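You operate a simulated robot arm through the tools that you are given. There is no shell and no other tool. Be economical: measure what you need, move in short steps, check, and stop when the job is done.

You are at the controls of a simulated two-armed robot. One attempt, no reset.

Task
Pick up the red t-handle key with one hand, pass it to the other hand and put it on the shelf under the black table. Put the green drink bottle on the near end of the window bench. Fetch the mixing cup and stand it on top of the blue scouring pad. Open the cream drawer under the vice, fetch the blue pulley and set it inside tray, then shut the vice. Fetch the green block brush and set it on the free end of the counter. Push the glass door beside the drying board shut. Fetch the orange cell and stand it on the free end of the counter. Close the second cream drawer from the top. Open the cream door under the leak tester, fetch the green wide-neck bottle and stand it on the shelf under the leak tester, then shut the tester. Any order will do. Set down upright: green drink bottle, mixing cup, orange cell, green wide-neck bottle.

The check looks at the end state, three seconds after you hand in, the way a careful person would. Anything else that was tipped, shoved, dropped, spilled or broken makes it a failure.

Robot
Two 7-joint arms with fingered hands on one trunk, on a base that drives. Base frame: it is fixed to the floor where the robot stands at the start and does not move with it; the origin is under the middle of the robot, x ahead of it, y to its left, z up; the surface under the hand at the start is at about z = 90. Readings come in cm, rad, newtons and seconds.
The left shoulder is at the start at [5.5, 17.4, 108], the right one opposite. With the tool pointing down near the work surface each hand reaches from about 30 to 74 cm from the robot's upright axis, wherever it stands, measured 20 degrees to its own side. Places, roughly: blue pulley (6x6x4 cm) [30, 960, 90]; blue scouring pad (8x10x5 cm) [30, 520, 80]; cream door under the leak tester [-290, 1490, 50]; cream drawer under the vice [10, 630, 80]; cream drawer under the vice tray [20, 630, 70]; free end of the counter [-700, 1520, 90]; glass door beside the drying board [-230, 1500, 170]; green block brush (5x3x7 cm) [-230, 1520, 90]; green drink bottle (8x8x16 cm) [40, 520, 90]; green wide-neck bottle (6x6x13 cm) [-470, 1510, 100]; mixing cup (8x8x10 cm) [0, 740, 90]; near end of the window bench [30, 650, 90]; orange cell (3x3x5 cm) [-320, 1500, 90]; red t-handle key (10x4x13 cm) [50, 10, 100]; second cream drawer [-350, 1480, 60]; shelf under the black table [40, 230, 30]; shelf under the leak tester [-290, 1520, 50]. Payload 3.8 kg a hand.
The TCP of each hand is the grasp point between the finger pads, 2.6 cm short of the fingertips. In the tool frame z runs along the fingers and y along their closing line. Largest opening 13.2 cm; the body of the gripper starts 7.3 cm behind the TCP. The gripper is a hand of 3 fingers: y runs from the thumb to the fingers, the wrist lies at [0, 0, -22.4] in the tool frame, and closing takes about 1.5 s.
Orientation is that of the tool frame in the base frame, as a unit quaternion [x, y, z, w]. With the fingers straight down and closing along the base's y, the tool's x points along the base's -x, its y along +y and its z along -z.

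Tools
- The arms move only by the tool jog_arm. It takes "left_motion", "right_motion" or both (then of equal length, played together; a hand with none holds still); each is a list that holds one entry, the list of rows, each a list of 6 numbers: the shift along the base's x, y, z in cm, then the turn, a rotation vector about the base's x, y, z in rad. In form: [[[dx, dy, dz, rx, ry, rz], ...]]. A call has 1 to 10 rows; each row is the pose to reach, as a shift and turn from the pose commanded when the call began. "left_fingers" and "right_fingers" are, for a hand that has rows, the finger opening in cm, from 0 to 13.2, set as the call begins (left out, the last holds). Rows are played at 5 a second. More than 5 cm and 0.15 rad between two rows, or a gripper value outside its range, and nothing of the call is played. A pose out of reach is approached as far as the arm can. The call stops where the force on the tool passes 40 N (or 10 N more than at its start, if that is more) or the arm is blocked; 0.2 s more then pass. Each finger travels about 10.8 cm/s and halts on what it meets, pressing with about 28 N; the grip force reading is that of the motor and also rises with nothing between the fingers. The clock runs only during rows and for 0.2 s after the last one: add rows that repeat a pose to give the fingers time. It gives the time, the measured TCP pose, the force on the tool (base axes), the opening and the grip force at its end, in the units of the frame above (readings bear some noise), with the torque about the TCP (base axes, N m) and any sound that the robot's microphone picked up, and new pictures: "show" is both (left out), scene, wrist or none (wrist: the cameras of the hands that moved).
- Cameras (640 x 400 px; columns grow to the right, rows downward): "scene" is now at [16.92, 2.6, 101.98]; the picture's right is [0.34, -0.94, 0.00], its down [0.31, 0.11, -0.94] and it looks along [0.89, 0.32, 0.33] (base axes); focal length 214 px, centre (320, 200). "left" rides on the left gripper at [-6.2, 0.3, -9.2] in its tool frame; the picture's right is [-0.05, -1.00, 0.00], its down [0.83, -0.04, -0.55] and it looks along [0.55, -0.03, 0.83] (tool axes); focal length 230 px, centre (320, 200). "right" rides on the right gripper at [6.2, 0.3, -9.2] in its tool frame; the picture's right is [-0.05, 1.00, 0.00], its down [-0.83, -0.04, -0.56] and it looks along [-0.55, -0.03, 0.83] (tool axes); focal length 230 px, centre (320, 200).
- slide_trunk(by): slides the trunk up (or, below 0, down) by that many cm; the arms and the scene camera ride with it, the base frame stays. It gives what a move gives, with no picture.
- steer(legs): drives the robot by 1 to 6 legs, each [ahead, left, turn to the left] in cm, cm and rad, along the robot's own axes; the way and the turn of a leg run together, so that a leg with both is an arc; at most 150 cm and 3.142 rad a leg. The arms and the cameras ride along, it lands a little off, and it stops where it bumps. It gives what a move gives, and a new picture of the scene camera.
- set_fingers(finger1, finger2, thumb_bend, hand): sets how far each is bent, from 0 (flat) to 1 (curled in); at 0.3 the hand is open as for a grip, at 0.7 the pads meet at the TCP. One left out holds its place. A second passes; each finger stops where it meets its share of the squeeze, and holds until it gets a number again. A gripper value or a shape takes the hand back. It gives what a move gives, with no picture; readings hold the bend of each and the force on the fingers (four entries, about 0 where the hand has none), thumb and palm.
- set_grasp(shape, hand): the hand has 3 fingers and takes this shape, open, in about a second: jaw (thumb against the fingers, like two jaws); tri (thumb and two fingers); tip (a fingertip pinch); poke (one finger out to press); point (the index stretched); flat (the hand flat); cup (the hand cupped); fist (a fist). The gripper value then closes the fingers along that shape, each until it touches; the sizes above hold for jaw. It gives what a move gives, with no picture.
- head_to(pan, tilt): turns the head with the scene camera to pan (to the left, within 1.047 rad either way) and tilt (down, from -0.506 to 1.204), counted from straight ahead of the robot. It gives what a move gives, and a new picture of the scene camera.
- locate(camera, pixels): there is no depth. For up to 12 entries [column, row, z] of the newest picture of that camera ("zoom" is the newest enlarged one), the place [x, y] in the base frame at which the ray of that pixel passes the height z, good to about 0.3 cm. It takes no simulated time.
- zoom(camera, box): a new picture of the part [left, top, right, bottom] of that camera's present view, enlarged. It takes no simulated time.
- hand_in(): hands the job in; it is judged then, once.

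Keep the steps short. Do not move on a guess: measure, check each grasp and each placing, and mend mistakes. In all there are 357 turns and 360 pictures (those below and enlarged ones count). Leave the grippers open and the arms clear of the work at the hand-in unless told otherwise, and finish with a single line.

The tools are called after ">>>" as a command line: name --argument value ..., lists and objects as JSON in quotes. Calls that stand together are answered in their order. jog_arm: Moves the arms, as the interface text tells. Its arguments: {"type":"object","properties":{"left_motion":{"type":"array","items":{"type":"array","items":{"type":"array","items":{"type":"number"}}}},"left_fingers":{"type":"number"},"right_motion":{"type":"array","items":{"type":"array","items":{"type":"array","items":{"type":"number"}}}},"right_fingers":{"type":"number"},"show":{"type":"string","enum":["both","scene","wrist","none"]}},"required":[]} The other tools are called the same way: slide_trunk (by) slides the trunk up or down; set_grasp (shape, hand) gives the hand a shape; set_fingers (finger1, finger2, thumb_bend, hand) moves the fingers one by one; steer (legs) drives the base; head_to (pan, tilt) turns the head that bears the scene camera; locate (camera, pixels) gives the place at which the rays of pixels pass given heights; zoom (camera, box) takes an enlarged picture of a part of a camera's view; hand_in () hands the job in.

At the start:

```text
t: 0.0
left_ee_pos: [31.16, 20.39, 123.14]
left_tcp_rot: [0.0, 1.0, -0.001, -0.001]
left_wrist_force: [0.0, -0.6, 0.3]
left_ft_torque: [0.01, 0.0, 0.01]
left_gripper_width: 13.18
left_grip_force: 0.0
left_shape: jaw
left_bend: [0.3, 0.3, 0.3]
left_finger forces: [0.1, 0.0, 0.0, 0.0, 0.0, 0.0]
right_ee_pos: [42.78, -9.68, 113.33]
right_tcp_rot: [-0.001, 1.0, 0.0, 0.001]
right_wrist_force: [-0.1, -0.2, 0.9]
right_ft_torque: [-0.04, 0.01, -0.02]
right_gripper_width: 13.19
right_grip_force: 0.0
right_shape: jaw
right_bend: [0.3, 0.3, 0.3]
right_finger forces: [0.1, 0.0, 0.1, 0.0, 0.0, 0.0]
trunk travel left (down, up): [-38.8, 9.3]
robot x, y, heading: [0.19, -0.14, -0.001]
head pan, tilt: [0.344, -0.34]
```

scene: 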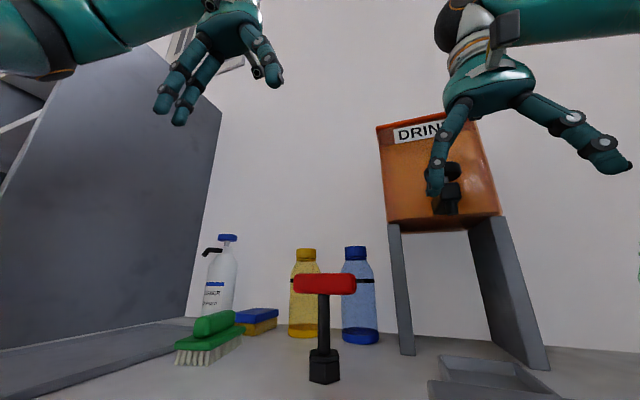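
right: 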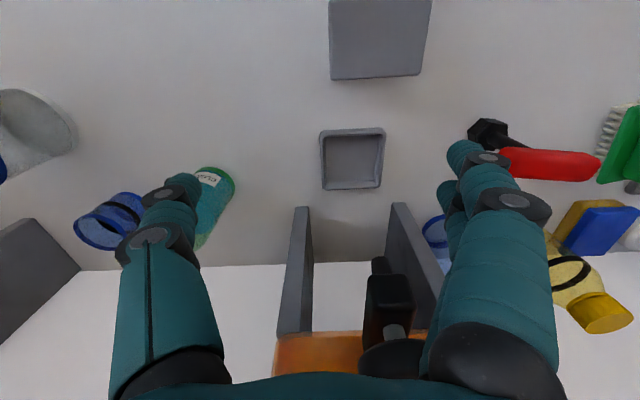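
left: 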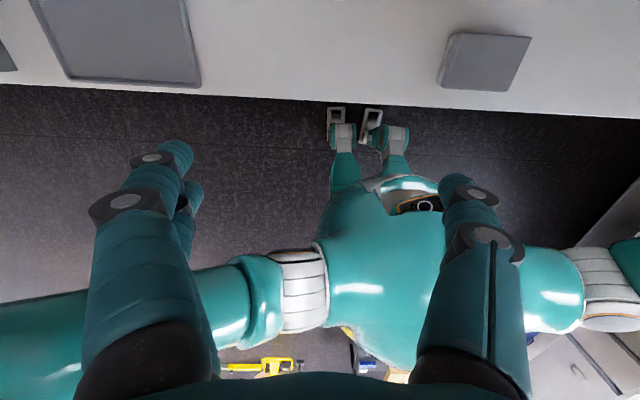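

I see the red T-handle key standing at about (323, 330). I'll tilt the head down first to measure the work surface.

>>> head_to --pan 0.0 --tilt 0.5

```text
t: 1.2
left_ee_pos: [31.24, 20.24, 123.04]
left_tcp_rot: [0.0, 1.0, -0.001, 0.0]
left_wrist_force: [-0.7, -0.3, 0.8]
left_ft_torque: [0.0, 0.0, -0.01]
left_gripper_width: 13.18
left_grip_force: 0.1
left_shape: jaw
left_bend: [0.3, 0.3, 0.3]
left_finger forces: [0.0, 0.0, 0.0, 0.0, 0.0, 0.0]
right_ee_pos: [42.87, -9.61, 113.48]
right_tcp_rot: [0.0, 1.0, 0.0, -0.001]
right_wrist_force: [0.3, 0.9, -0.6]
right_ft_torque: [-0.02, 0.03, 0.01]
right_gripper_width: 13.2
right_grip_force: 0.0
right_shape: jaw
right_bend: [0.3, 0.3, 0.3]
right_finger forces: [0.1, 0.0, 0.0, 0.0, 0.0, 0.1]
trunk travel left (down, up): [-38.8, 9.3]
robot x, y, heading: [0.21, -0.15, 0.001]
head pan, tilt: [0.0, 0.499]
```

scene: 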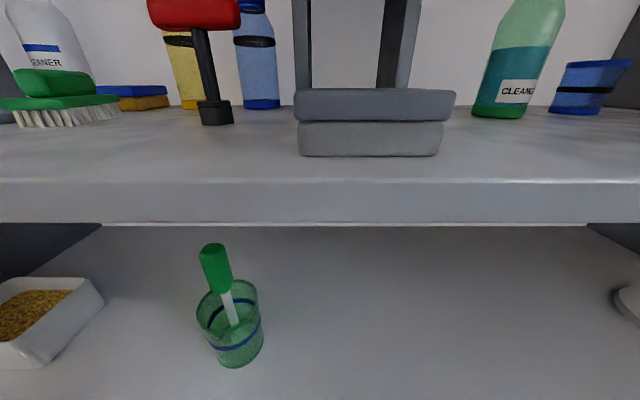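

The key's socket foot is at (217,118) and its handle at (195,14). I'll measure both.

>>> locate --camera "scene" --pixels '[[217, 123, 90], [202, 124, 90], [234, 121, 90], [195, 14, 103], [148, 14, 102], [241, 10, 102], [320, 190, 90], [320, 215, 85]]'

>>> zoom --camera "scene" --box '[120, 0, 320, 130]'

```text
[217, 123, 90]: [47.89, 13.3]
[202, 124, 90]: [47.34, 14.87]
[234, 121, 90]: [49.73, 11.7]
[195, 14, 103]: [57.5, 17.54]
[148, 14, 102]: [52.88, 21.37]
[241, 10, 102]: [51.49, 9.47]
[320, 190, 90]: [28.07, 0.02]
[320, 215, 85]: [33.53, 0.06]
```

```text
3.08 times, centred on (220, 65) of scene
```

zoom: 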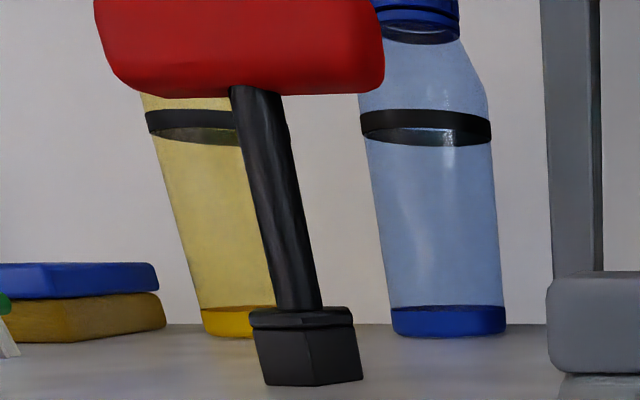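

>>> locate --camera "right" --pixels '[[502, 163, 101.5], [602, 167, 101.5], [550, 150, 103], [550, 180, 100], [488, 125, 90], [475, 135, 90], [488, 120, 92]]'

>>> zoom --camera "right" --box '[440, 80, 640, 205]'

```text
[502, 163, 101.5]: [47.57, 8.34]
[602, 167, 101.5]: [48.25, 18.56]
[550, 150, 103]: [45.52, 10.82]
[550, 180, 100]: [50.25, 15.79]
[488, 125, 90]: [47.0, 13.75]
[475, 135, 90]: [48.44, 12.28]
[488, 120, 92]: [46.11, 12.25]
```

```text
3.20 times, centred on (540, 142) of right
```

zoom: 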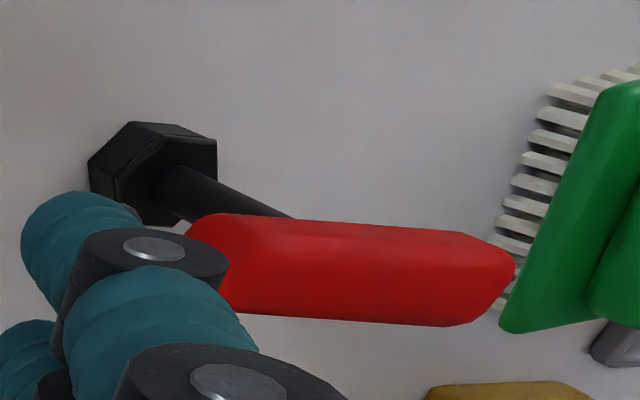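

Key: foot about (48.5,13.3), handle along y from 8.3 to 18.5 at z≈101. I'll turn the left hand about z by −1.5 while moving over the key, staying high.

>>> jog_arm --left_motion '[[[1.7, -0.7, 0, 0, 0, -0.148], [3.4, -1.4, 0, 0, 0, -0.296], [5, -2.1, 0, 0, 0, -0.444], [6.8, -2.8, 0, 0, 0, -0.592], [8.5, -3.5, 0, 0, 0, -0.74], [10.2, -4.2, 0, 0, 0, -0.888], [11.9, -4.9, 0, 0, 0, -1.036], [13.6, -5.6, 0, 0, 0, -1.184], [15.3, -6.3, 0, 0, 0, -1.332], [17, -7, 0, 0, 0, -1.48]]]' --left_fingers 8

```text
t: 3.4
left_ee_pos: [48.14, 13.15, 123.04]
left_tcp_rot: [0.674, 0.738, 0.0, -0.001]
left_wrist_force: [-0.7, -0.4, 0.0]
left_ft_torque: [-0.01, -0.02, -0.02]
left_gripper_width: 8.02
left_grip_force: 0.1
left_shape: jaw
left_bend: [0.71, 0.71, 0.71]
left_finger forces: [0.1, 0.0, 0.1, 0.0, 0.1, 0.1]
right_ee_pos: [43.06, -9.58, 113.35]
right_tcp_rot: [0.0, 1.0, 0.0, 0.0]
right_wrist_force: [-0.4, -0.3, -0.6]
right_ft_torque: [0.01, 0.0, -0.03]
right_gripper_width: 13.19
right_grip_force: 0.2
right_shape: jaw
right_bend: [0.3, 0.3, 0.3]
right_finger forces: [0.0, 0.1, 0.0, 0.1, 0.0, 0.1]
trunk travel left (down, up): [-38.8, 9.3]
robot x, y, heading: [-0.31, 0.04, -0.0]
head pan, tilt: [0.0, 0.499]
```

scene: 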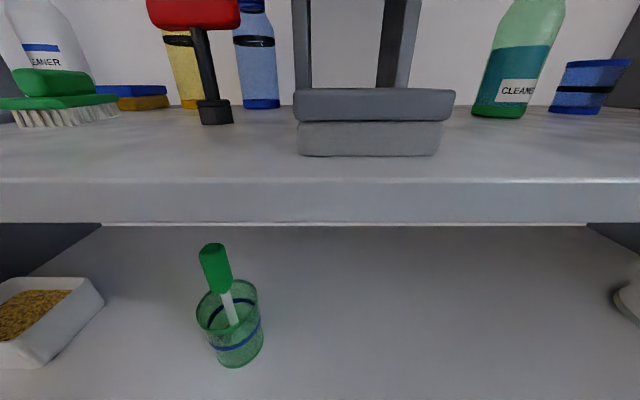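
left: 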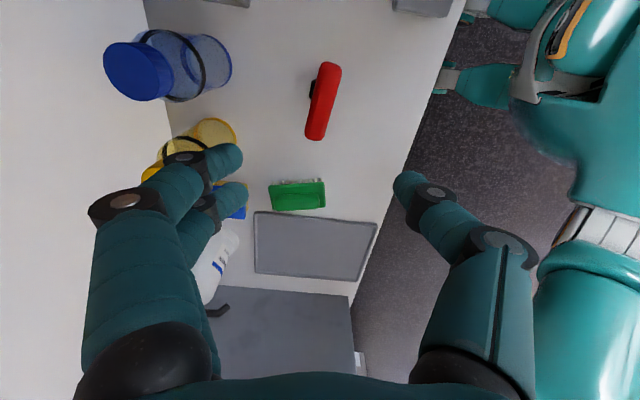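

Rotation worked. Measure the handle in the left camera: ends (328,65) and (316,138).

>>> locate --camera "left" --pixels '[[329, 65, 102.5], [316, 138, 102.5], [323, 100, 102.5], [310, 90, 90]]'

>>> zoom --camera "left" --box '[240, 30, 400, 130]'

```text
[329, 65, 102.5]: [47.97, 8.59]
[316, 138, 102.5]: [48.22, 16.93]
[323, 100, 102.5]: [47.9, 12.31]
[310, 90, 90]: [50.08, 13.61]
```

```text
4.00 times, centred on (320, 80) of left
```

zoom: 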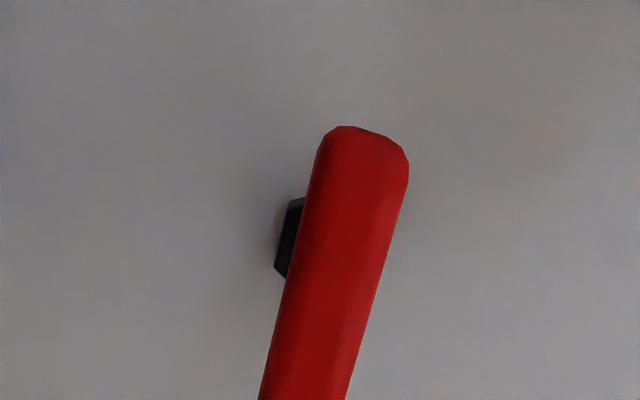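

Handle centre ≈ (48.0,12.8). Descend straight to z≈101 with the fingers at 8.

>>> jog_arm --left_motion '[[[-0.1, -0.3, -4.5, 0, 0, 0], [-0.1, -0.3, -9, 0, 0, 0], [-0.1, -0.3, -13.5, 0, 0, 0], [-0.1, -0.3, -17, 0, 0, 0], [-0.1, -0.3, -20, 0, 0, 0], [-0.1, -0.3, -22, 0, 0, 0]]]' --show "wrist"

```text
t: 4.8
left_ee_pos: [48.09, 13.09, 101.15]
left_tcp_rot: [0.673, 0.739, -0.001, 0.0]
left_wrist_force: [0.0, 0.2, -1.0]
left_ft_torque: [-0.01, -0.01, -0.04]
left_gripper_width: 8.05
left_grip_force: 0.0
left_shape: jaw
left_bend: [0.71, 0.71, 0.71]
left_finger forces: [0.0, 0.1, 0.1, 0.0, 0.1, 0.0]
right_ee_pos: [42.96, -9.64, 113.34]
right_tcp_rot: [0.0, 1.0, 0.0, 0.0]
right_wrist_force: [0.9, -0.4, -0.5]
right_ft_torque: [0.0, 0.06, -0.02]
right_gripper_width: 13.18
right_grip_force: 0.1
right_shape: jaw
right_bend: [0.3, 0.3, 0.3]
right_finger forces: [0.1, 0.1, 0.0, 0.0, 0.0, 0.0]
trunk travel left (down, up): [-38.8, 9.3]
robot x, y, heading: [0.03, -0.02, -0.001]
head pan, tilt: [0.0, 0.499]
```

left: 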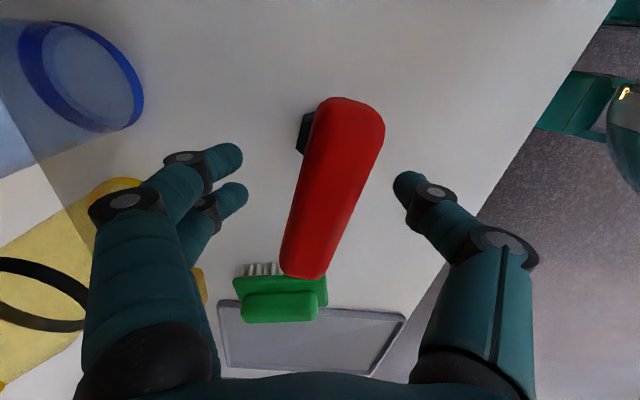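

Well placed between the fingers. Close to grip.

>>> jog_arm --left_motion '[[[-0.1, 0, 0, 0, 0, 0], [-0.1, 0, 0, 0, 0, 0], [-0.1, 0, 0, 0, 0, 0], [-0.1, 0, 0, 0, 0, 0], [-0.1, 0, 0, 0, 0, 0], [-0.1, 0, 0, 0, 0, 0]]]' --left_fingers 0 --show "wrist"

```text
t: 6.2
left_ee_pos: [47.98, 12.9, 101.06]
left_tcp_rot: [0.674, 0.738, -0.001, -0.001]
left_wrist_force: [0.3, -0.5, -1.7]
left_ft_torque: [0.01, -0.02, 0.01]
left_gripper_width: 1.65
left_grip_force: 27.5
left_shape: jaw
left_bend: [0.72, 0.74, 0.72]
left_finger forces: [12.7, 13.0, 0.0, 0.1, 21.5, 0.1]
right_ee_pos: [42.89, -9.64, 113.47]
right_tcp_rot: [0.001, 1.0, 0.0, 0.0]
right_wrist_force: [0.2, -0.4, -0.4]
right_ft_torque: [-0.01, -0.02, -0.02]
right_gripper_width: 13.2
right_grip_force: 0.1
right_shape: jaw
right_bend: [0.3, 0.3, 0.3]
right_finger forces: [0.0, 0.0, 0.1, 0.0, 0.0, 0.0]
trunk travel left (down, up): [-38.8, 9.3]
robot x, y, heading: [0.09, -0.02, -0.001]
head pan, tilt: [0.0, 0.499]
```

left: 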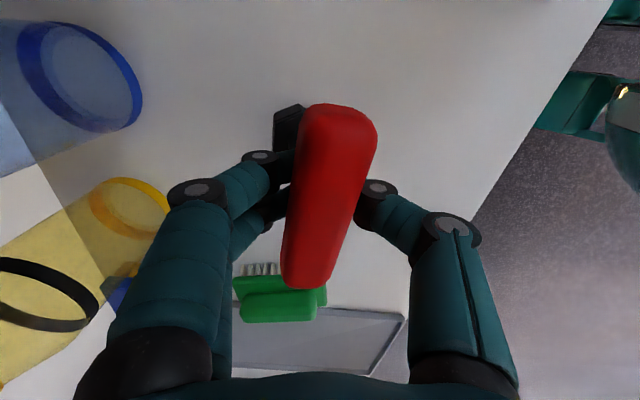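

Gripped. Lift 20 cm and simultaneously swing the right hand to point forward (ry −1.48), drawn back a little.

>>> jog_arm --left_motion '[[[0, 0, 2, 0, 0, 0], [0, 0, 4, 0, 0, 0], [0, 0, 6, 0, 0, 0], [0, 0, 8, 0, 0, 0], [0, 0, 10, 0, 0, 0], [0, 0, 12, 0, 0, 0], [0, 0, 14, 0, 0, 0], [0, 0, 16, 0, 0, 0], [0, 0, 18, 0, 0, 0], [0, 0, 20, 0, 0, 0]]]' --right_motion '[[[-1, -0.5, 0.3, 0, -0.148, 0], [-2, -1, 0.6, 0, -0.296, 0], [-3, -1.5, 0.9, 0, -0.444, 0], [-4, -2, 1.2, 0, -0.592, 0], [-5, -2.5, 1.5, 0, -0.74, 0], [-6, -3, 1.8, 0, -0.888, 0], [-7, -3.5, 2, 0, -1.036, 0], [-8, -4, 2.4, 0, -1.184, 0], [-9, -4.5, 2.7, 0, -1.332, 0], [-10, -5, 3, 0, -1.48, 0]]]'

```text
t: 8.4
left_ee_pos: [47.95, 12.59, 121.03]
left_tcp_rot: [0.675, 0.738, 0.001, -0.002]
left_wrist_force: [-0.2, -0.6, -2.0]
left_ft_torque: [0.03, 0.02, 0.01]
left_gripper_width: 1.64
left_grip_force: 28.5
left_shape: jaw
left_bend: [0.72, 0.74, 0.72]
left_finger forces: [13.3, 13.2, 0.0, 0.0, 21.6, 0.1]
right_ee_pos: [41.06, -16.8, 128.42]
right_tcp_rot: [-0.037, 0.761, 0.055, 0.646]
right_wrist_force: [-0.8, -1.0, 1.2]
right_ft_torque: [0.04, 0.04, 0.08]
right_gripper_width: 13.2
right_grip_force: 0.0
right_shape: jaw
right_bend: [0.3, 0.3, 0.3]
right_finger forces: [0.1, 0.1, 0.1, 0.0, 0.0, 0.1]
right hand out of reach, approached as far as the arm can: row 6, 7, 8, 9, 10
trunk travel left (down, up): [-38.8, 9.3]
robot x, y, heading: [-0.09, 0.04, 0.002]
head pan, tilt: [0.0, 0.499]
```

scene: 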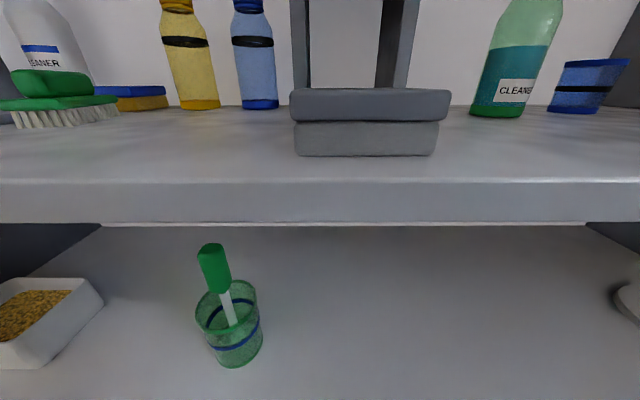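
right: 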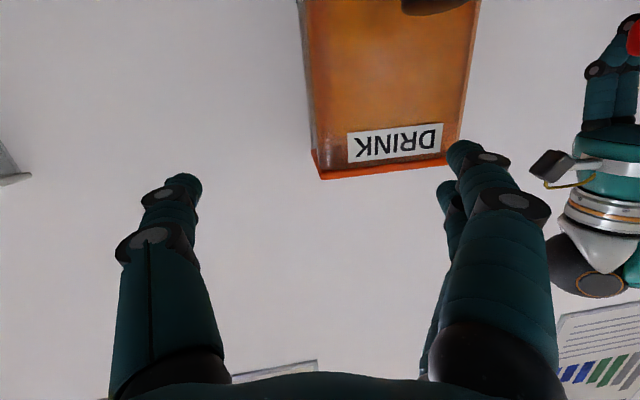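
left: 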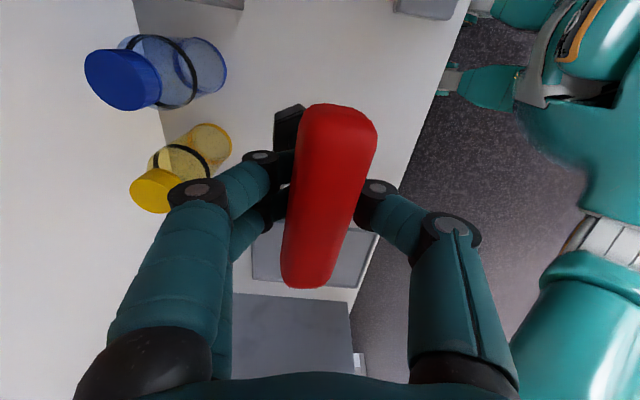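

The right hand was too close to the body for that pose. I'll push it out along x and turn it leftwards a bit, then see where it lands.

>>> jog_arm --right_motion '[[[3, -1, 0, 0, 0, 0.1], [6, -2, 0, 0, 0, 0.2], [8, -3, 0, 0, 0, 0.3], [10, -4, 0, 0, 0, 0.4], [10, -4, 0, 0, 0, 0.4]]]' --right_fingers 7 --show "wrist"

>>> head_to --pan 0.0 --tilt -0.1

```text
t: 9.6
left_ee_pos: [48.12, 12.93, 121.06]
left_tcp_rot: [0.674, 0.739, 0.0, -0.001]
left_wrist_force: [-0.3, 0.3, -1.7]
left_ft_torque: [-0.01, 0.01, -0.03]
left_gripper_width: 1.63
left_grip_force: 28.3
left_shape: jaw
left_bend: [0.72, 0.74, 0.72]
left_finger forces: [13.3, 13.4, 0.0, 0.1, 21.5, 0.0]
right_ee_pos: [51.16, -20.22, 128.28]
right_tcp_rot: [-0.19, 0.737, 0.184, 0.622]
right_wrist_force: [0.3, -0.1, -0.1]
right_ft_torque: [-0.01, 0.01, -0.04]
right_gripper_width: 7.05
right_grip_force: 0.1
right_shape: jaw
right_bend: [0.72, 0.72, 0.7]
right_finger forces: [0.0, 0.0, 0.1, 0.0, 0.0, 0.1]
trunk travel left (down, up): [-38.8, 9.3]
robot x, y, heading: [0.48, 0.12, -0.004]
head pan, tilt: [0.0, 0.499]
```

right: 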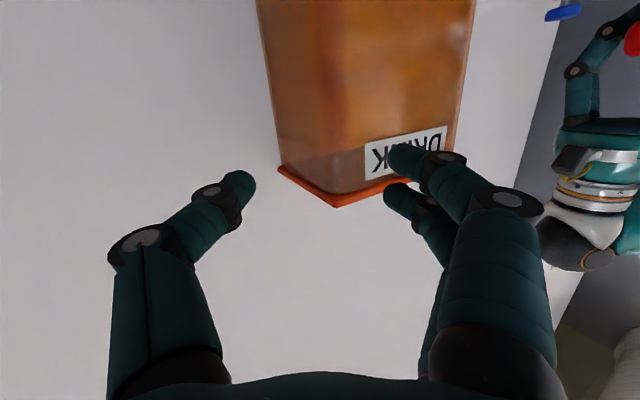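

```text
t: 10.6
left_ee_pos: [48.05, 13.05, 120.99]
left_tcp_rot: [0.675, 0.738, -0.001, 0.0]
left_wrist_force: [-0.8, 0.7, -0.8]
left_ft_torque: [-0.02, 0.03, -0.01]
left_gripper_width: 1.61
left_grip_force: 28.0
left_shape: jaw
left_bend: [0.72, 0.74, 0.72]
left_finger forces: [13.3, 13.4, 0.0, 0.1, 21.5, 0.0]
right_ee_pos: [51.18, -20.44, 128.35]
right_tcp_rot: [-0.19, 0.737, 0.185, 0.622]
right_wrist_force: [-0.2, 0.6, -0.5]
right_ft_torque: [0.01, 0.02, 0.03]
right_gripper_width: 7.06
right_grip_force: 0.0
right_shape: jaw
right_bend: [0.72, 0.72, 0.7]
right_finger forces: [0.1, 0.0, 0.1, 0.1, 0.0, 0.0]
trunk travel left (down, up): [-38.8, 9.3]
robot x, y, heading: [0.26, 0.21, 0.003]
head pan, tilt: [0.0, -0.099]
```

scene: 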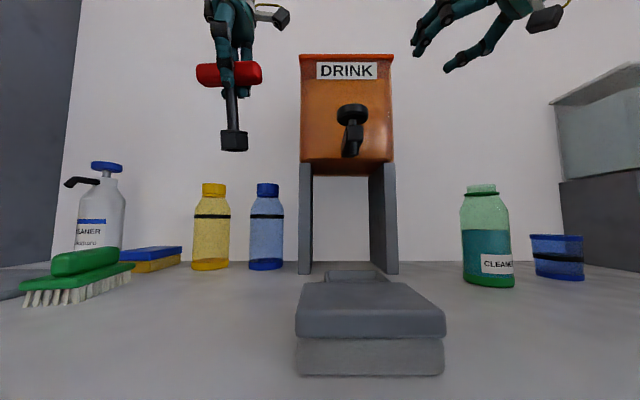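

Key hangs upright from the left hand. Move the key 5 cm out, and bring the right hand to a pre-point beside the stem, pointing more to the left.

>>> jog_arm --left_motion '[[[1, 0, 0, 0, 0, 0], [2, 0, 0, 0, 0, 0], [3, 0, 0, 0, 0, 0], [4, 0, 0, 0, 0, 0], [5, 0, 0, 0, 0, 0]]]' --right_motion '[[[-1.2, 2.8, -2.6, 0.023, -0.023, 0.1], [-2.4, 5.6, -5.2, 0.046, -0.047, 0.2], [-3.6, 8.4, -7.8, 0.068, -0.07, 0.3], [-4.8, 11.2, -10.4, 0.091, -0.094, 0.4], [-6, 14, -13, 0.114, -0.117, 0.5]]]' --show "both"

```text
t: 11.8
left_ee_pos: [53.11, 12.88, 120.95]
left_tcp_rot: [0.673, 0.739, 0.0, 0.0]
left_wrist_force: [0.3, 0.4, -0.9]
left_ft_torque: [0.01, -0.02, -0.01]
left_gripper_width: 1.66
left_grip_force: 28.7
left_shape: jaw
left_bend: [0.72, 0.74, 0.72]
left_finger forces: [13.6, 13.5, 0.0, 0.0, 21.5, 0.0]
right_ee_pos: [45.25, -6.49, 115.44]
right_tcp_rot: [-0.342, 0.616, 0.364, 0.609]
right_wrist_force: [0.2, -3.3, 2.8]
right_ft_torque: [-0.04, -0.15, -0.12]
right_gripper_width: 7.15
right_grip_force: 0.0
right_shape: jaw
right_bend: [0.72, 0.72, 0.7]
right_finger forces: [0.0, 0.1, 0.0, 0.1, 4.1, 0.0]
trunk travel left (down, up): [-38.8, 9.3]
robot x, y, heading: [0.16, 0.05, -0.004]
head pan, tilt: [0.0, -0.099]
```

scene: 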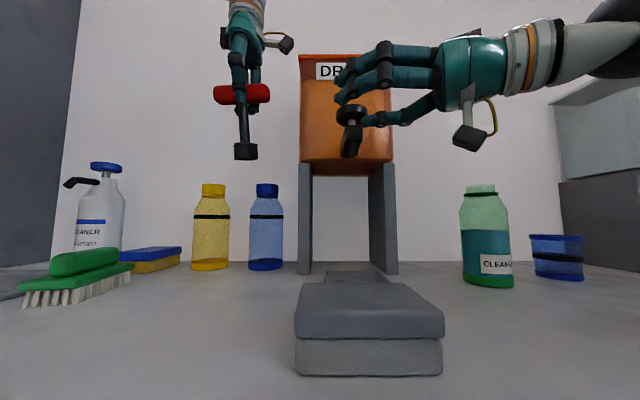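
right: 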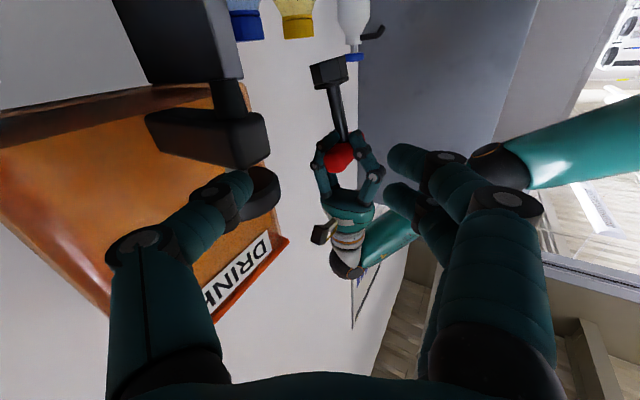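
left: 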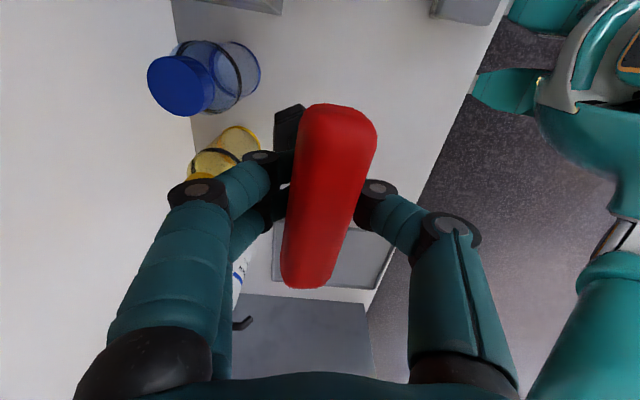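

The right thumb is touching the dispenser tap (4 N, scene (355,140)). Back away immediately in −x.

>>> jog_arm --right_motion '[[[-2, -0.2, 0, 0, 0, 0], [-4, -0.4, 0, 0, 0, 0], [-6, -0.5, 0, 0, 0, 0]]]' --left_motion '[[[-1, 0, 0, 0, 0, 0], [-3, 0, 0, 0, 0, 0], [-5, 0, 0, 0, 0, 0]]]' --show "scene"

```text
t: 12.6
left_ee_pos: [47.87, 13.07, 121.13]
left_tcp_rot: [0.673, 0.739, 0.0, 0.0]
left_wrist_force: [0.4, -1.3, -1.9]
left_ft_torque: [-0.03, 0.0, -0.02]
left_gripper_width: 1.64
left_grip_force: 28.1
left_shape: jaw
left_bend: [0.72, 0.74, 0.72]
left_finger forces: [13.9, 13.8, 0.0, 0.0, 21.5, 0.1]
right_ee_pos: [42.29, -6.96, 115.62]
right_tcp_rot: [-0.343, 0.618, 0.363, 0.607]
right_wrist_force: [-0.2, -0.3, -0.4]
right_ft_torque: [0.0, 0.0, -0.03]
right_gripper_width: 7.07
right_grip_force: 0.2
right_shape: jaw
right_bend: [0.72, 0.72, 0.7]
right_finger forces: [0.0, 0.0, 0.0, 0.0, 0.1, 0.0]
right hand out of reach, approached as far as the arm can: row 2, 3
trunk travel left (down, up): [-38.8, 9.3]
robot x, y, heading: [0.01, -0.21, 0.0]
head pan, tilt: [0.0, -0.099]
```

scene: 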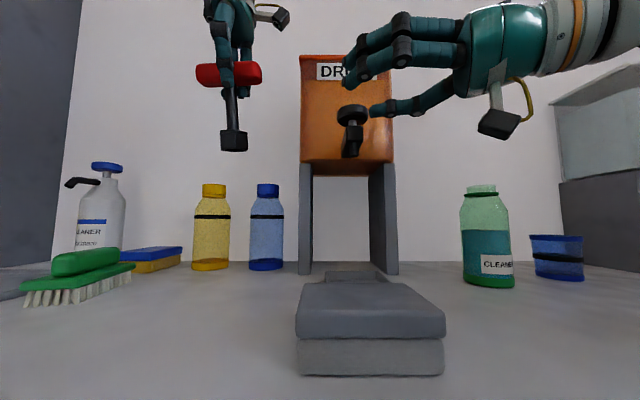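

Clear again, tap looks unchanged. I'll back the base 35 cm away from the table so the handover happens in free space.

>>> steer --legs '[[-35, 0, 0]]'

```text
t: 14.8
left_ee_pos: [12.99, 13.0, 121.05]
left_tcp_rot: [0.673, 0.74, -0.001, 0.0]
left_wrist_force: [-0.2, -0.3, -1.3]
left_ft_torque: [0.01, -0.02, 0.01]
left_gripper_width: 1.61
left_grip_force: 27.9
left_shape: jaw
left_bend: [0.72, 0.74, 0.72]
left_finger forces: [14.0, 14.0, 0.0, 0.0, 21.4, 0.1]
right_ee_pos: [7.63, -6.94, 115.62]
right_tcp_rot: [-0.342, 0.618, 0.363, 0.608]
right_wrist_force: [-0.6, 0.7, -0.1]
right_ft_torque: [-0.03, 0.02, -0.01]
right_gripper_width: 7.05
right_grip_force: 0.0
right_shape: jaw
right_bend: [0.72, 0.72, 0.7]
right_finger forces: [0.0, 0.0, 0.0, 0.0, 0.1, 0.0]
trunk travel left (down, up): [-38.8, 9.3]
robot x, y, heading: [-34.98, -0.05, 0.001]
head pan, tilt: [0.0, -0.099]
```

scene: 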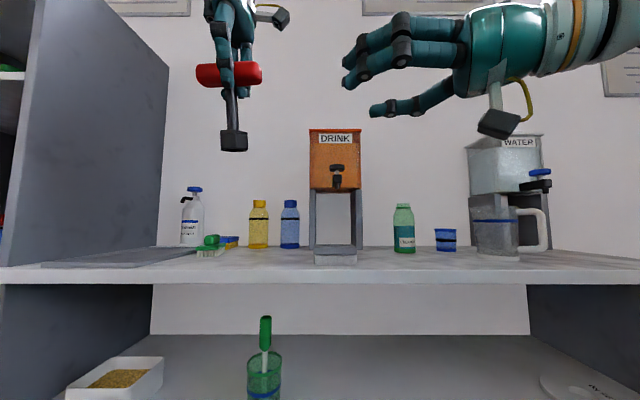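

Free space now. Move the key out to x≈19 and advance the right hand along its pointing direction to 5 cm short of the stem, then check.

>>> jog_arm --left_motion '[[[3, 0, 0, 0, 0, 0], [6, 0, 0, 0, 0, 0], [6, 0, 0, 0, 0, 0], [6, 0, 0, 0, 0, 0], [6, 0, 0, 0, 0, 0]]]' --right_motion '[[[0.5, 1, 0, 0, 0, 0], [2.5, 4.3, 0, 0, 0, 0], [4.5, 7.8, 0, 0, 0, 0], [6.5, 11.3, 0, 0, 0, 0], [8.5, 14.7, 0, 0, 0, 0]]]'

```text
t: 16.0
left_ee_pos: [18.98, 13.3, 120.92]
left_tcp_rot: [0.673, 0.74, -0.001, 0.0]
left_wrist_force: [0.6, 0.2, -1.4]
left_ft_torque: [0.03, 0.06, 0.0]
left_gripper_width: 1.62
left_grip_force: 27.9
left_shape: jaw
left_bend: [0.72, 0.74, 0.72]
left_finger forces: [14.4, 14.1, 0.0, 0.1, 21.4, 0.0]
right_ee_pos: [16.04, 8.1, 115.6]
right_tcp_rot: [-0.343, 0.618, 0.364, 0.607]
right_wrist_force: [0.6, 0.3, 0.9]
right_ft_torque: [0.03, -0.01, -0.01]
right_gripper_width: 7.06
right_grip_force: 0.1
right_shape: jaw
right_bend: [0.72, 0.72, 0.7]
right_finger forces: [0.1, 0.0, 0.0, 0.0, 0.1, 0.1]
trunk travel left (down, up): [-38.8, 9.3]
robot x, y, heading: [-34.63, -0.02, 0.003]
head pan, tilt: [0.0, -0.099]
```

scene: 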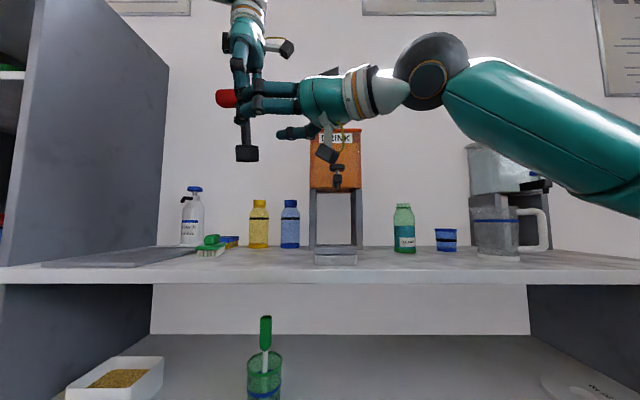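
right: 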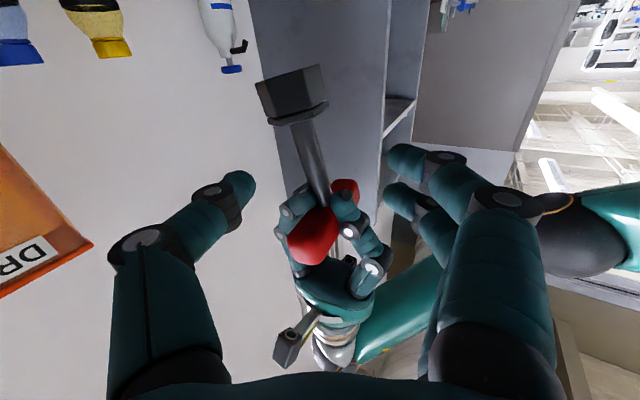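
left: 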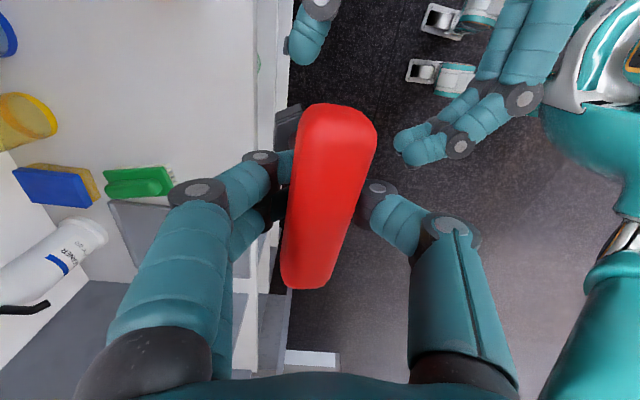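

Stem is straight ahead (right camera (313,158)), height fits the bare stem. Advance the last 5.6 cm.

>>> jog_arm --right_motion '[[[1.2, 1.6, 0, 0, 0, 0], [2.2, 3.1, 0, 0, 0, 0], [3.2, 4.6, 0, 0, 0, 0]]]' --show "wrist"

```text
t: 16.8
left_ee_pos: [19.04, 13.22, 121.04]
left_tcp_rot: [0.673, 0.74, -0.002, 0.0]
left_wrist_force: [-0.1, -1.0, -1.3]
left_ft_torque: [-0.02, 0.01, -0.02]
left_gripper_width: 1.61
left_grip_force: 28.0
left_shape: jaw
left_bend: [0.72, 0.74, 0.72]
left_finger forces: [14.4, 14.2, 0.1, 0.0, 21.4, 0.0]
right_ee_pos: [19.42, 12.53, 115.63]
right_tcp_rot: [-0.343, 0.618, 0.364, 0.607]
right_wrist_force: [-0.8, 0.2, 0.4]
right_ft_torque: [0.02, 0.01, 0.04]
right_gripper_width: 7.06
right_grip_force: 0.1
right_shape: jaw
right_bend: [0.72, 0.72, 0.7]
right_finger forces: [0.0, 0.0, 0.0, 0.0, 0.1, 0.0]
trunk travel left (down, up): [-38.8, 9.3]
robot x, y, heading: [-34.96, -0.11, -0.002]
head pan, tilt: [0.0, -0.099]
```

right: 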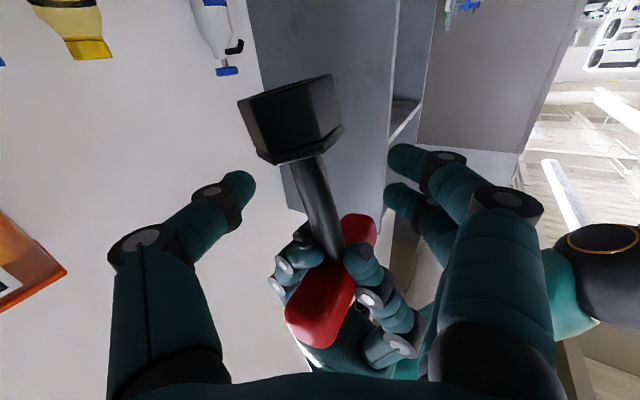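

Stem centred between the right fingers. Close the right hand on it.

>>> jog_arm --right_motion '[[[0, 0, -0.2, 0, 0, 0], [0, 0, -0.2, 0, 0, 0], [0, 0, -0.2, 0, 0, 0], [0, 0, -0.2, 0, 0, 0], [0, 0, -0.2, 0, 0, 0], [0, 0, -0.2, 0, 0, 0]]]' --right_fingers 0 --show "both"

```text
t: 18.2
left_ee_pos: [19.01, 13.11, 121.08]
left_tcp_rot: [0.673, 0.74, -0.001, 0.0]
left_wrist_force: [-2.3, -6.0, -2.5]
left_ft_torque: [-0.25, 0.17, -0.05]
left_gripper_width: 1.59
left_grip_force: 27.9
left_shape: jaw
left_bend: [0.73, 0.74, 0.73]
left_finger forces: [22.8, 14.6, 0.0, 0.0, 21.2, 0.1]
right_ee_pos: [19.22, 12.49, 115.32]
right_tcp_rot: [-0.343, 0.618, 0.364, 0.607]
right_wrist_force: [2.4, 4.8, 1.1]
right_ft_torque: [-0.07, -0.05, 0.05]
right_gripper_width: 0.94
right_grip_force: 28.0
right_shape: jaw
right_bend: [0.7, 0.71, 0.71]
right_finger forces: [11.2, 12.0, 0.1, 0.0, 23.5, 0.0]
trunk travel left (down, up): [-38.8, 9.3]
robot x, y, heading: [-34.99, -0.37, 0.004]
head pan, tilt: [0.0, -0.099]
```

scene: 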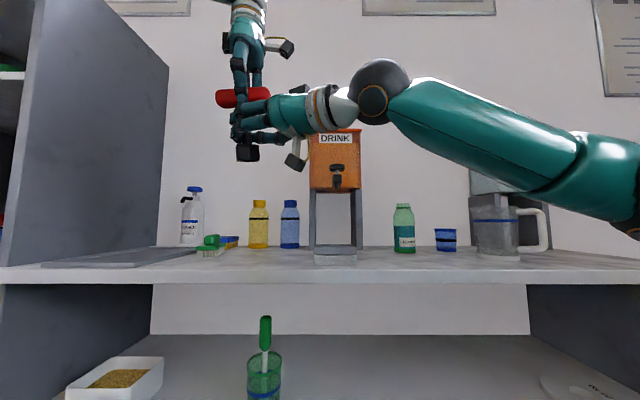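
right: 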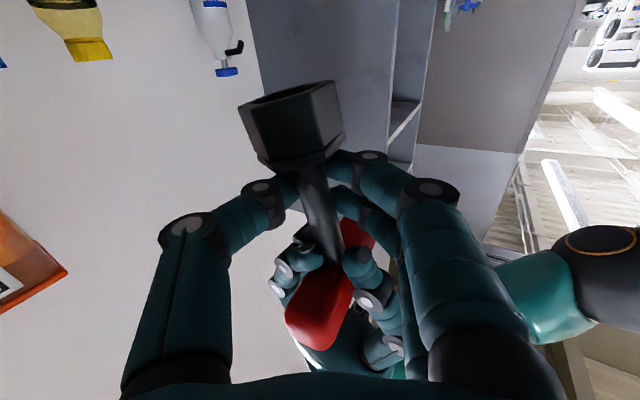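

Right hand holds the stem (0.94 cm, 28 N). Open the left hand and lift it off.

>>> jog_arm --left_motion '[[[0, 0, 0, 0, 0, 0], [0, 0, 0, 0, 0, 0], [0, 0, 0, 0, 0, 0], [0, 0, 2, 0, 0, 0], [0, 0, 5, 0, 0, 0], [0, 0, 9, 0, 0, 0], [0, 2, 13, 0, 0, 0]]]' --left_fingers 7 --show "both"

```text
t: 19.8
left_ee_pos: [18.92, 13.22, 126.95]
left_tcp_rot: [0.673, 0.74, 0.0, 0.0]
left_wrist_force: [0.9, -0.5, -0.3]
left_ft_torque: [0.03, -0.01, -0.03]
left_gripper_width: 6.98
left_grip_force: 0.0
left_shape: jaw
left_bend: [0.72, 0.72, 0.7]
left_finger forces: [0.0, 0.0, 0.0, 0.1, 0.1, 0.1]
left hand out of reach, approached as far as the arm can: row 6, 7
right_ee_pos: [19.3, 12.46, 115.39]
right_tcp_rot: [-0.342, 0.618, 0.364, 0.607]
right_wrist_force: [-0.7, -0.2, 0.1]
right_ft_torque: [0.0, 0.04, 0.0]
right_gripper_width: 0.9
right_grip_force: 28.0
right_shape: jaw
right_bend: [0.7, 0.71, 0.71]
right_finger forces: [11.5, 10.5, 0.0, 0.0, 21.2, 0.0]
trunk travel left (down, up): [-38.8, 9.3]
robot x, y, heading: [-35.24, 0.06, 0.0]
head pan, tilt: [0.0, -0.099]
```

scene: 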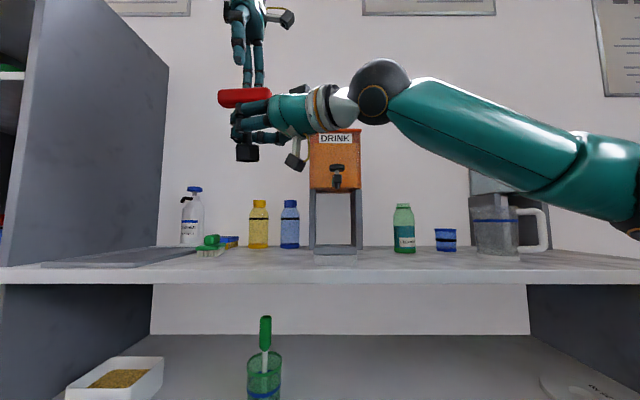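
left: 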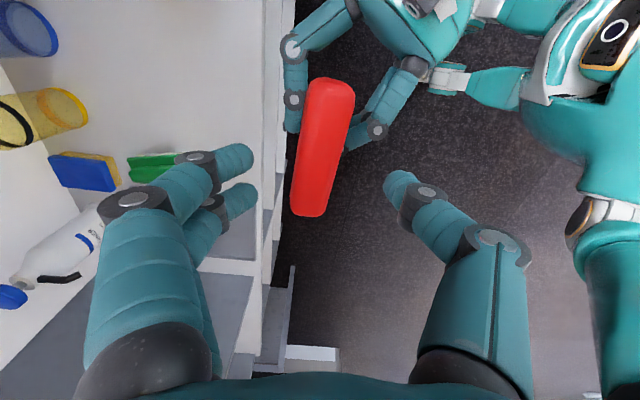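

Handover done. Swing the left hand aside and pull the right hand in, then look to the left.

>>> jog_arm --left_motion '[[[0, 4.5, 0, 0, 0, 0.1], [0, 9, 0, 0, 0, 0.2], [-2, 13, 0, 0, 0, 0.3], [-5, 16, -2, 0, 0, 0.4], [-8, 18, -4, 0, 0, 0.5]]]' --right_motion '[[[0, -4, 0, 0, 0, 0], [0, -8, 0, 0, 0, -0.1], [0, -12, 0, 0, 0, -0.2], [0, -16, 0, 0, 0, -0.3], [0, -20, 0, 0, 0, -0.4]]]' --show "none"

>>> head_to --pan 1.0 --tilt 0.25

```text
t: 21.0
left_ee_pos: [10.89, 31.1, 123.03]
left_tcp_rot: [0.468, 0.884, -0.001, 0.001]
left_wrist_force: [0.3, -0.2, -0.6]
left_ft_torque: [-0.04, -0.01, -0.01]
left_gripper_width: 6.93
left_grip_force: 0.1
left_shape: jaw
left_bend: [0.72, 0.72, 0.7]
left_finger forces: [0.0, 0.1, 0.0, 0.1, 0.1, 0.1]
right_ee_pos: [19.12, -7.58, 115.36]
right_tcp_rot: [-0.214, 0.673, 0.236, 0.668]
right_wrist_force: [-0.7, -1.1, 0.5]
right_ft_torque: [0.0, 0.02, 0.04]
right_gripper_width: 0.93
right_grip_force: 27.8
right_shape: jaw
right_bend: [0.7, 0.71, 0.72]
right_finger forces: [10.7, 10.0, 0.0, 0.0, 20.1, 0.1]
trunk travel left (down, up): [-38.8, 9.3]
robot x, y, heading: [-34.81, -0.19, 0.001]
head pan, tilt: [0.0, -0.099]
```

```text
t: 22.3
left_ee_pos: [10.93, 31.01, 123.03]
left_tcp_rot: [0.469, 0.883, -0.001, -0.001]
left_wrist_force: [0.5, 0.4, -0.2]
left_ft_torque: [0.02, -0.01, 0.02]
left_gripper_width: 6.94
left_grip_force: 0.0
left_shape: jaw
left_bend: [0.72, 0.72, 0.7]
left_finger forces: [0.0, 0.0, 0.0, 0.1, 0.1, 0.0]
right_ee_pos: [19.08, -7.52, 115.36]
right_tcp_rot: [-0.214, 0.673, 0.235, 0.667]
right_wrist_force: [0.2, 0.6, 0.7]
right_ft_torque: [-0.02, 0.03, -0.02]
right_gripper_width: 0.92
right_grip_force: 27.5
right_shape: jaw
right_bend: [0.7, 0.71, 0.72]
right_finger forces: [10.6, 10.0, 0.1, 0.1, 20.0, 0.0]
trunk travel left (down, up): [-38.8, 9.3]
robot x, y, heading: [-34.94, -0.09, 0.005]
head pan, tilt: [1.0, 0.25]
```

scene: 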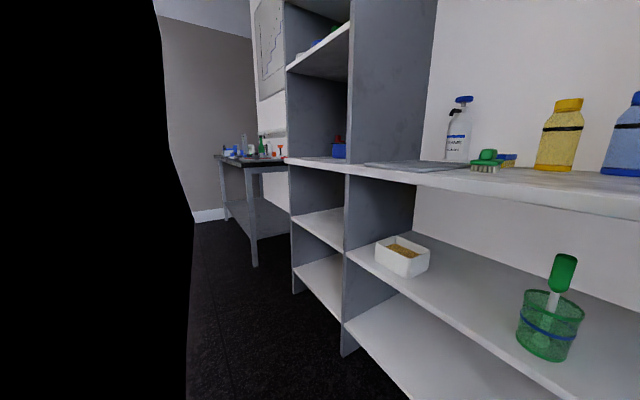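

A black region fills the left of the view; I'll turn the base a bit left to see what it is.

>>> head_to --pan 0.6 --tilt 0.1

>>> steer --legs '[[-10, 0, 0.5]]'

```text
t: 23.2
left_ee_pos: [11.02, 30.96, 123.01]
left_tcp_rot: [0.47, 0.883, -0.001, -0.001]
left_wrist_force: [0.0, -0.1, -0.2]
left_ft_torque: [-0.02, 0.04, -0.01]
left_gripper_width: 6.93
left_grip_force: 0.0
left_shape: jaw
left_bend: [0.72, 0.72, 0.7]
left_finger forces: [0.0, 0.0, 0.1, 0.0, 0.1, 0.0]
right_ee_pos: [19.15, -7.54, 115.34]
right_tcp_rot: [-0.213, 0.674, 0.235, 0.667]
right_wrist_force: [0.6, -0.8, 0.0]
right_ft_torque: [-0.06, 0.01, 0.01]
right_gripper_width: 0.9
right_grip_force: 27.9
right_shape: jaw
right_bend: [0.7, 0.71, 0.72]
right_finger forces: [10.5, 10.0, 0.0, 0.1, 20.0, 0.1]
trunk travel left (down, up): [-38.8, 9.3]
robot x, y, heading: [-34.81, -0.28, 0.005]
head pan, tilt: [0.6, 0.099]
```

scene: 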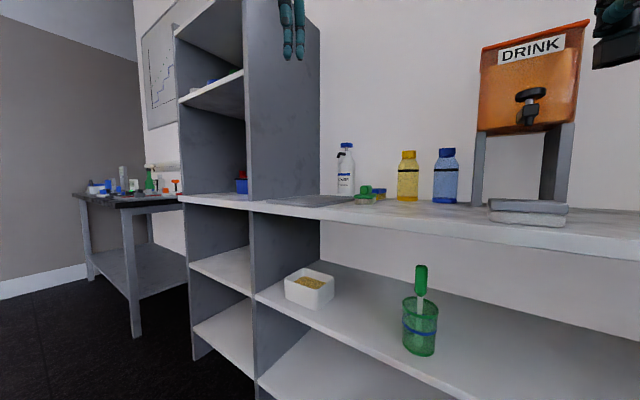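

```text
t: 25.0
left_ee_pos: [-19.03, 46.63, 123.02]
left_tcp_rot: [0.238, 0.971, -0.002, 0.0]
left_wrist_force: [0.4, -0.2, 0.9]
left_ft_torque: [0.02, -0.01, -0.02]
left_gripper_width: 6.95
left_grip_force: 0.1
left_shape: jaw
left_bend: [0.72, 0.72, 0.7]
left_finger forces: [0.1, 0.1, 0.0, 0.0, 0.0, 0.1]
right_ee_pos: [6.64, 16.62, 115.36]
right_tcp_rot: [-0.372, 0.601, 0.393, 0.589]
right_wrist_force: [-0.7, 0.3, -0.2]
right_ft_torque: [0.0, -0.03, -0.01]
right_gripper_width: 0.89
right_grip_force: 28.0
right_shape: jaw
right_bend: [0.7, 0.71, 0.72]
right_finger forces: [10.7, 9.9, 0.0, 0.0, 20.0, 0.0]
trunk travel left (down, up): [-38.8, 9.3]
robot x, y, heading: [-44.39, -2.33, 0.496]
head pan, tilt: [0.6, 0.099]
```

scene: 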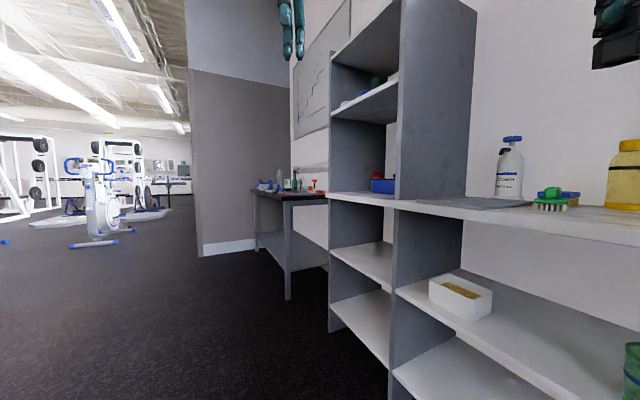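

The black was my own arm; the aisle is clear. Measure the partition edge, table legs and shelf.

>>> locate --camera "scene" --pixels '[[200, 257, 0], [288, 299, 0], [256, 251, 0], [285, 270, 30], [258, 238, 30], [252, 192, 90], [283, 199, 90], [333, 330, 0], [330, 200, 90]]'

>>> zoom --camera "scene" --box '[180, 150, 340, 310]'

```text
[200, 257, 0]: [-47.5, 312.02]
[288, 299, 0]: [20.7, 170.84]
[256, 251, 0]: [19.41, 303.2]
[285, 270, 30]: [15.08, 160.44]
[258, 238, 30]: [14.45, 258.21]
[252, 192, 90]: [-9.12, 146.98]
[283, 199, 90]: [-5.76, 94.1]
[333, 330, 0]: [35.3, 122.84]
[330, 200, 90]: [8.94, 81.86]
```

```text
2.50 times, centred on (260, 230) of scene
```

zoom: 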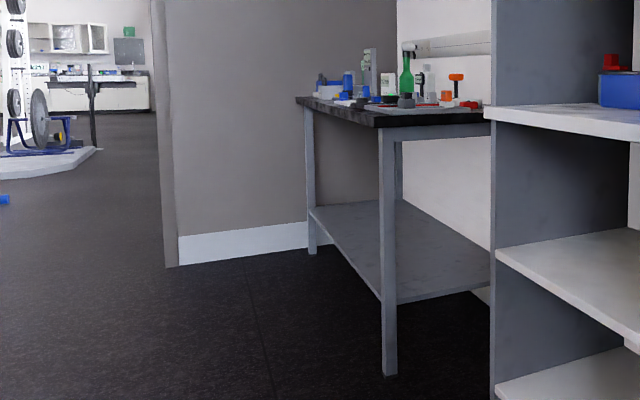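

Table front legs stand at x≈20, y≈171 and ≈303, shelf between. Turn back to face +x and strafe left to y≈232.

>>> steer --legs '[[0, 0, -0.496], [0, 117, 0], [0, 117, 0]]'

>>> head_to --pan 0 --tilt 0.6

```text
t: 47.1
left_ee_pos: [-3.01, 263.64, 123.03]
left_tcp_rot: [0.46, 0.888, -0.001, -0.001]
left_wrist_force: [-0.7, -0.5, -0.5]
left_ft_torque: [0.04, 0.04, -0.01]
left_gripper_width: 6.95
left_grip_force: 0.1
left_shape: jaw
left_bend: [0.72, 0.72, 0.7]
left_finger forces: [0.0, 0.0, 0.1, 0.0, 0.0, 0.0]
right_ee_pos: [6.09, 225.33, 115.34]
right_tcp_rot: [-0.221, 0.671, 0.244, 0.664]
right_wrist_force: [-0.8, 0.4, 0.5]
right_ft_torque: [-0.01, 0.0, -0.02]
right_gripper_width: 0.91
right_grip_force: 27.6
right_shape: jaw
right_bend: [0.7, 0.71, 0.72]
right_finger forces: [10.6, 9.7, 0.0, 0.0, 20.0, 0.0]
trunk travel left (down, up): [-38.8, 9.3]
robot x, y, heading: [-48.16, 231.53, 0.022]
head pan, tilt: [0.6, 0.099]
```

scene: 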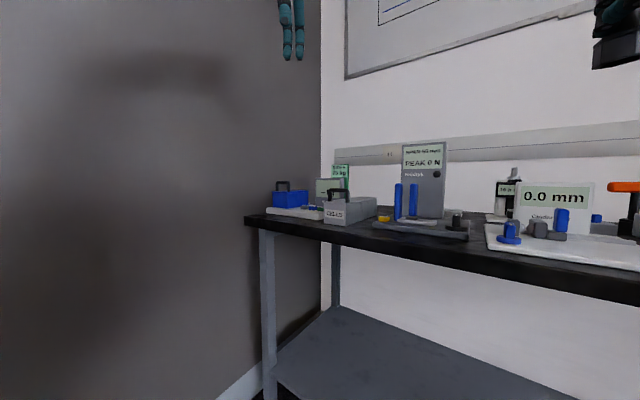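

```text
t: 48.1
left_ee_pos: [-2.98, 263.68, 122.99]
left_tcp_rot: [0.461, 0.888, -0.001, 0.0]
left_wrist_force: [-0.3, 0.3, 0.2]
left_ft_torque: [-0.03, -0.01, -0.01]
left_gripper_width: 6.94
left_grip_force: 0.2
left_shape: jaw
left_bend: [0.72, 0.72, 0.7]
left_finger forces: [0.1, 0.0, 0.0, 0.0, 0.0, 0.0]
right_ee_pos: [6.1, 225.26, 115.27]
right_tcp_rot: [-0.22, 0.671, 0.243, 0.665]
right_wrist_force: [0.3, 0.2, -0.1]
right_ft_torque: [-0.02, 0.0, 0.01]
right_gripper_width: 0.92
right_grip_force: 28.0
right_shape: jaw
right_bend: [0.7, 0.71, 0.72]
right_finger forces: [10.7, 9.7, 0.0, 0.0, 19.9, 0.0]
trunk travel left (down, up): [-38.8, 9.3]
robot x, y, heading: [-48.38, 231.83, 0.023]
head pan, tilt: [0.0, 0.6]
```

scene: 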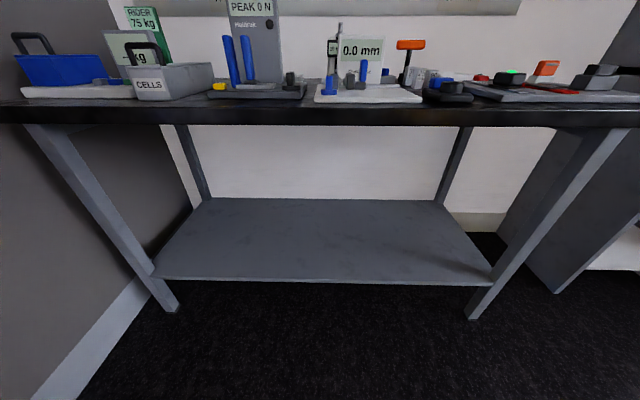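

Shelf is empty. Measure legs, shelf edge and tabletop edge.

>>> locate --camera "scene" --pixels '[[170, 311, 0], [475, 318, 0], [320, 281, 30], [320, 281, 27], [320, 281, 33], [210, 198, 30], [436, 201, 30], [320, 124, 85], [320, 105, 90], [155, 278, 30], [490, 285, 30]]'

```text
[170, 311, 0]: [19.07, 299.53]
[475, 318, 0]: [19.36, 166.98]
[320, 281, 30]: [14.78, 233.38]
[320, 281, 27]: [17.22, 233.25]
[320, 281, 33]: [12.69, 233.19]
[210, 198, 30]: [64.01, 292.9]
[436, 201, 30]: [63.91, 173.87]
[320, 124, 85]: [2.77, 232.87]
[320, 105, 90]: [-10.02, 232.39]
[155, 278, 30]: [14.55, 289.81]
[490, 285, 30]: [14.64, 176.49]
```

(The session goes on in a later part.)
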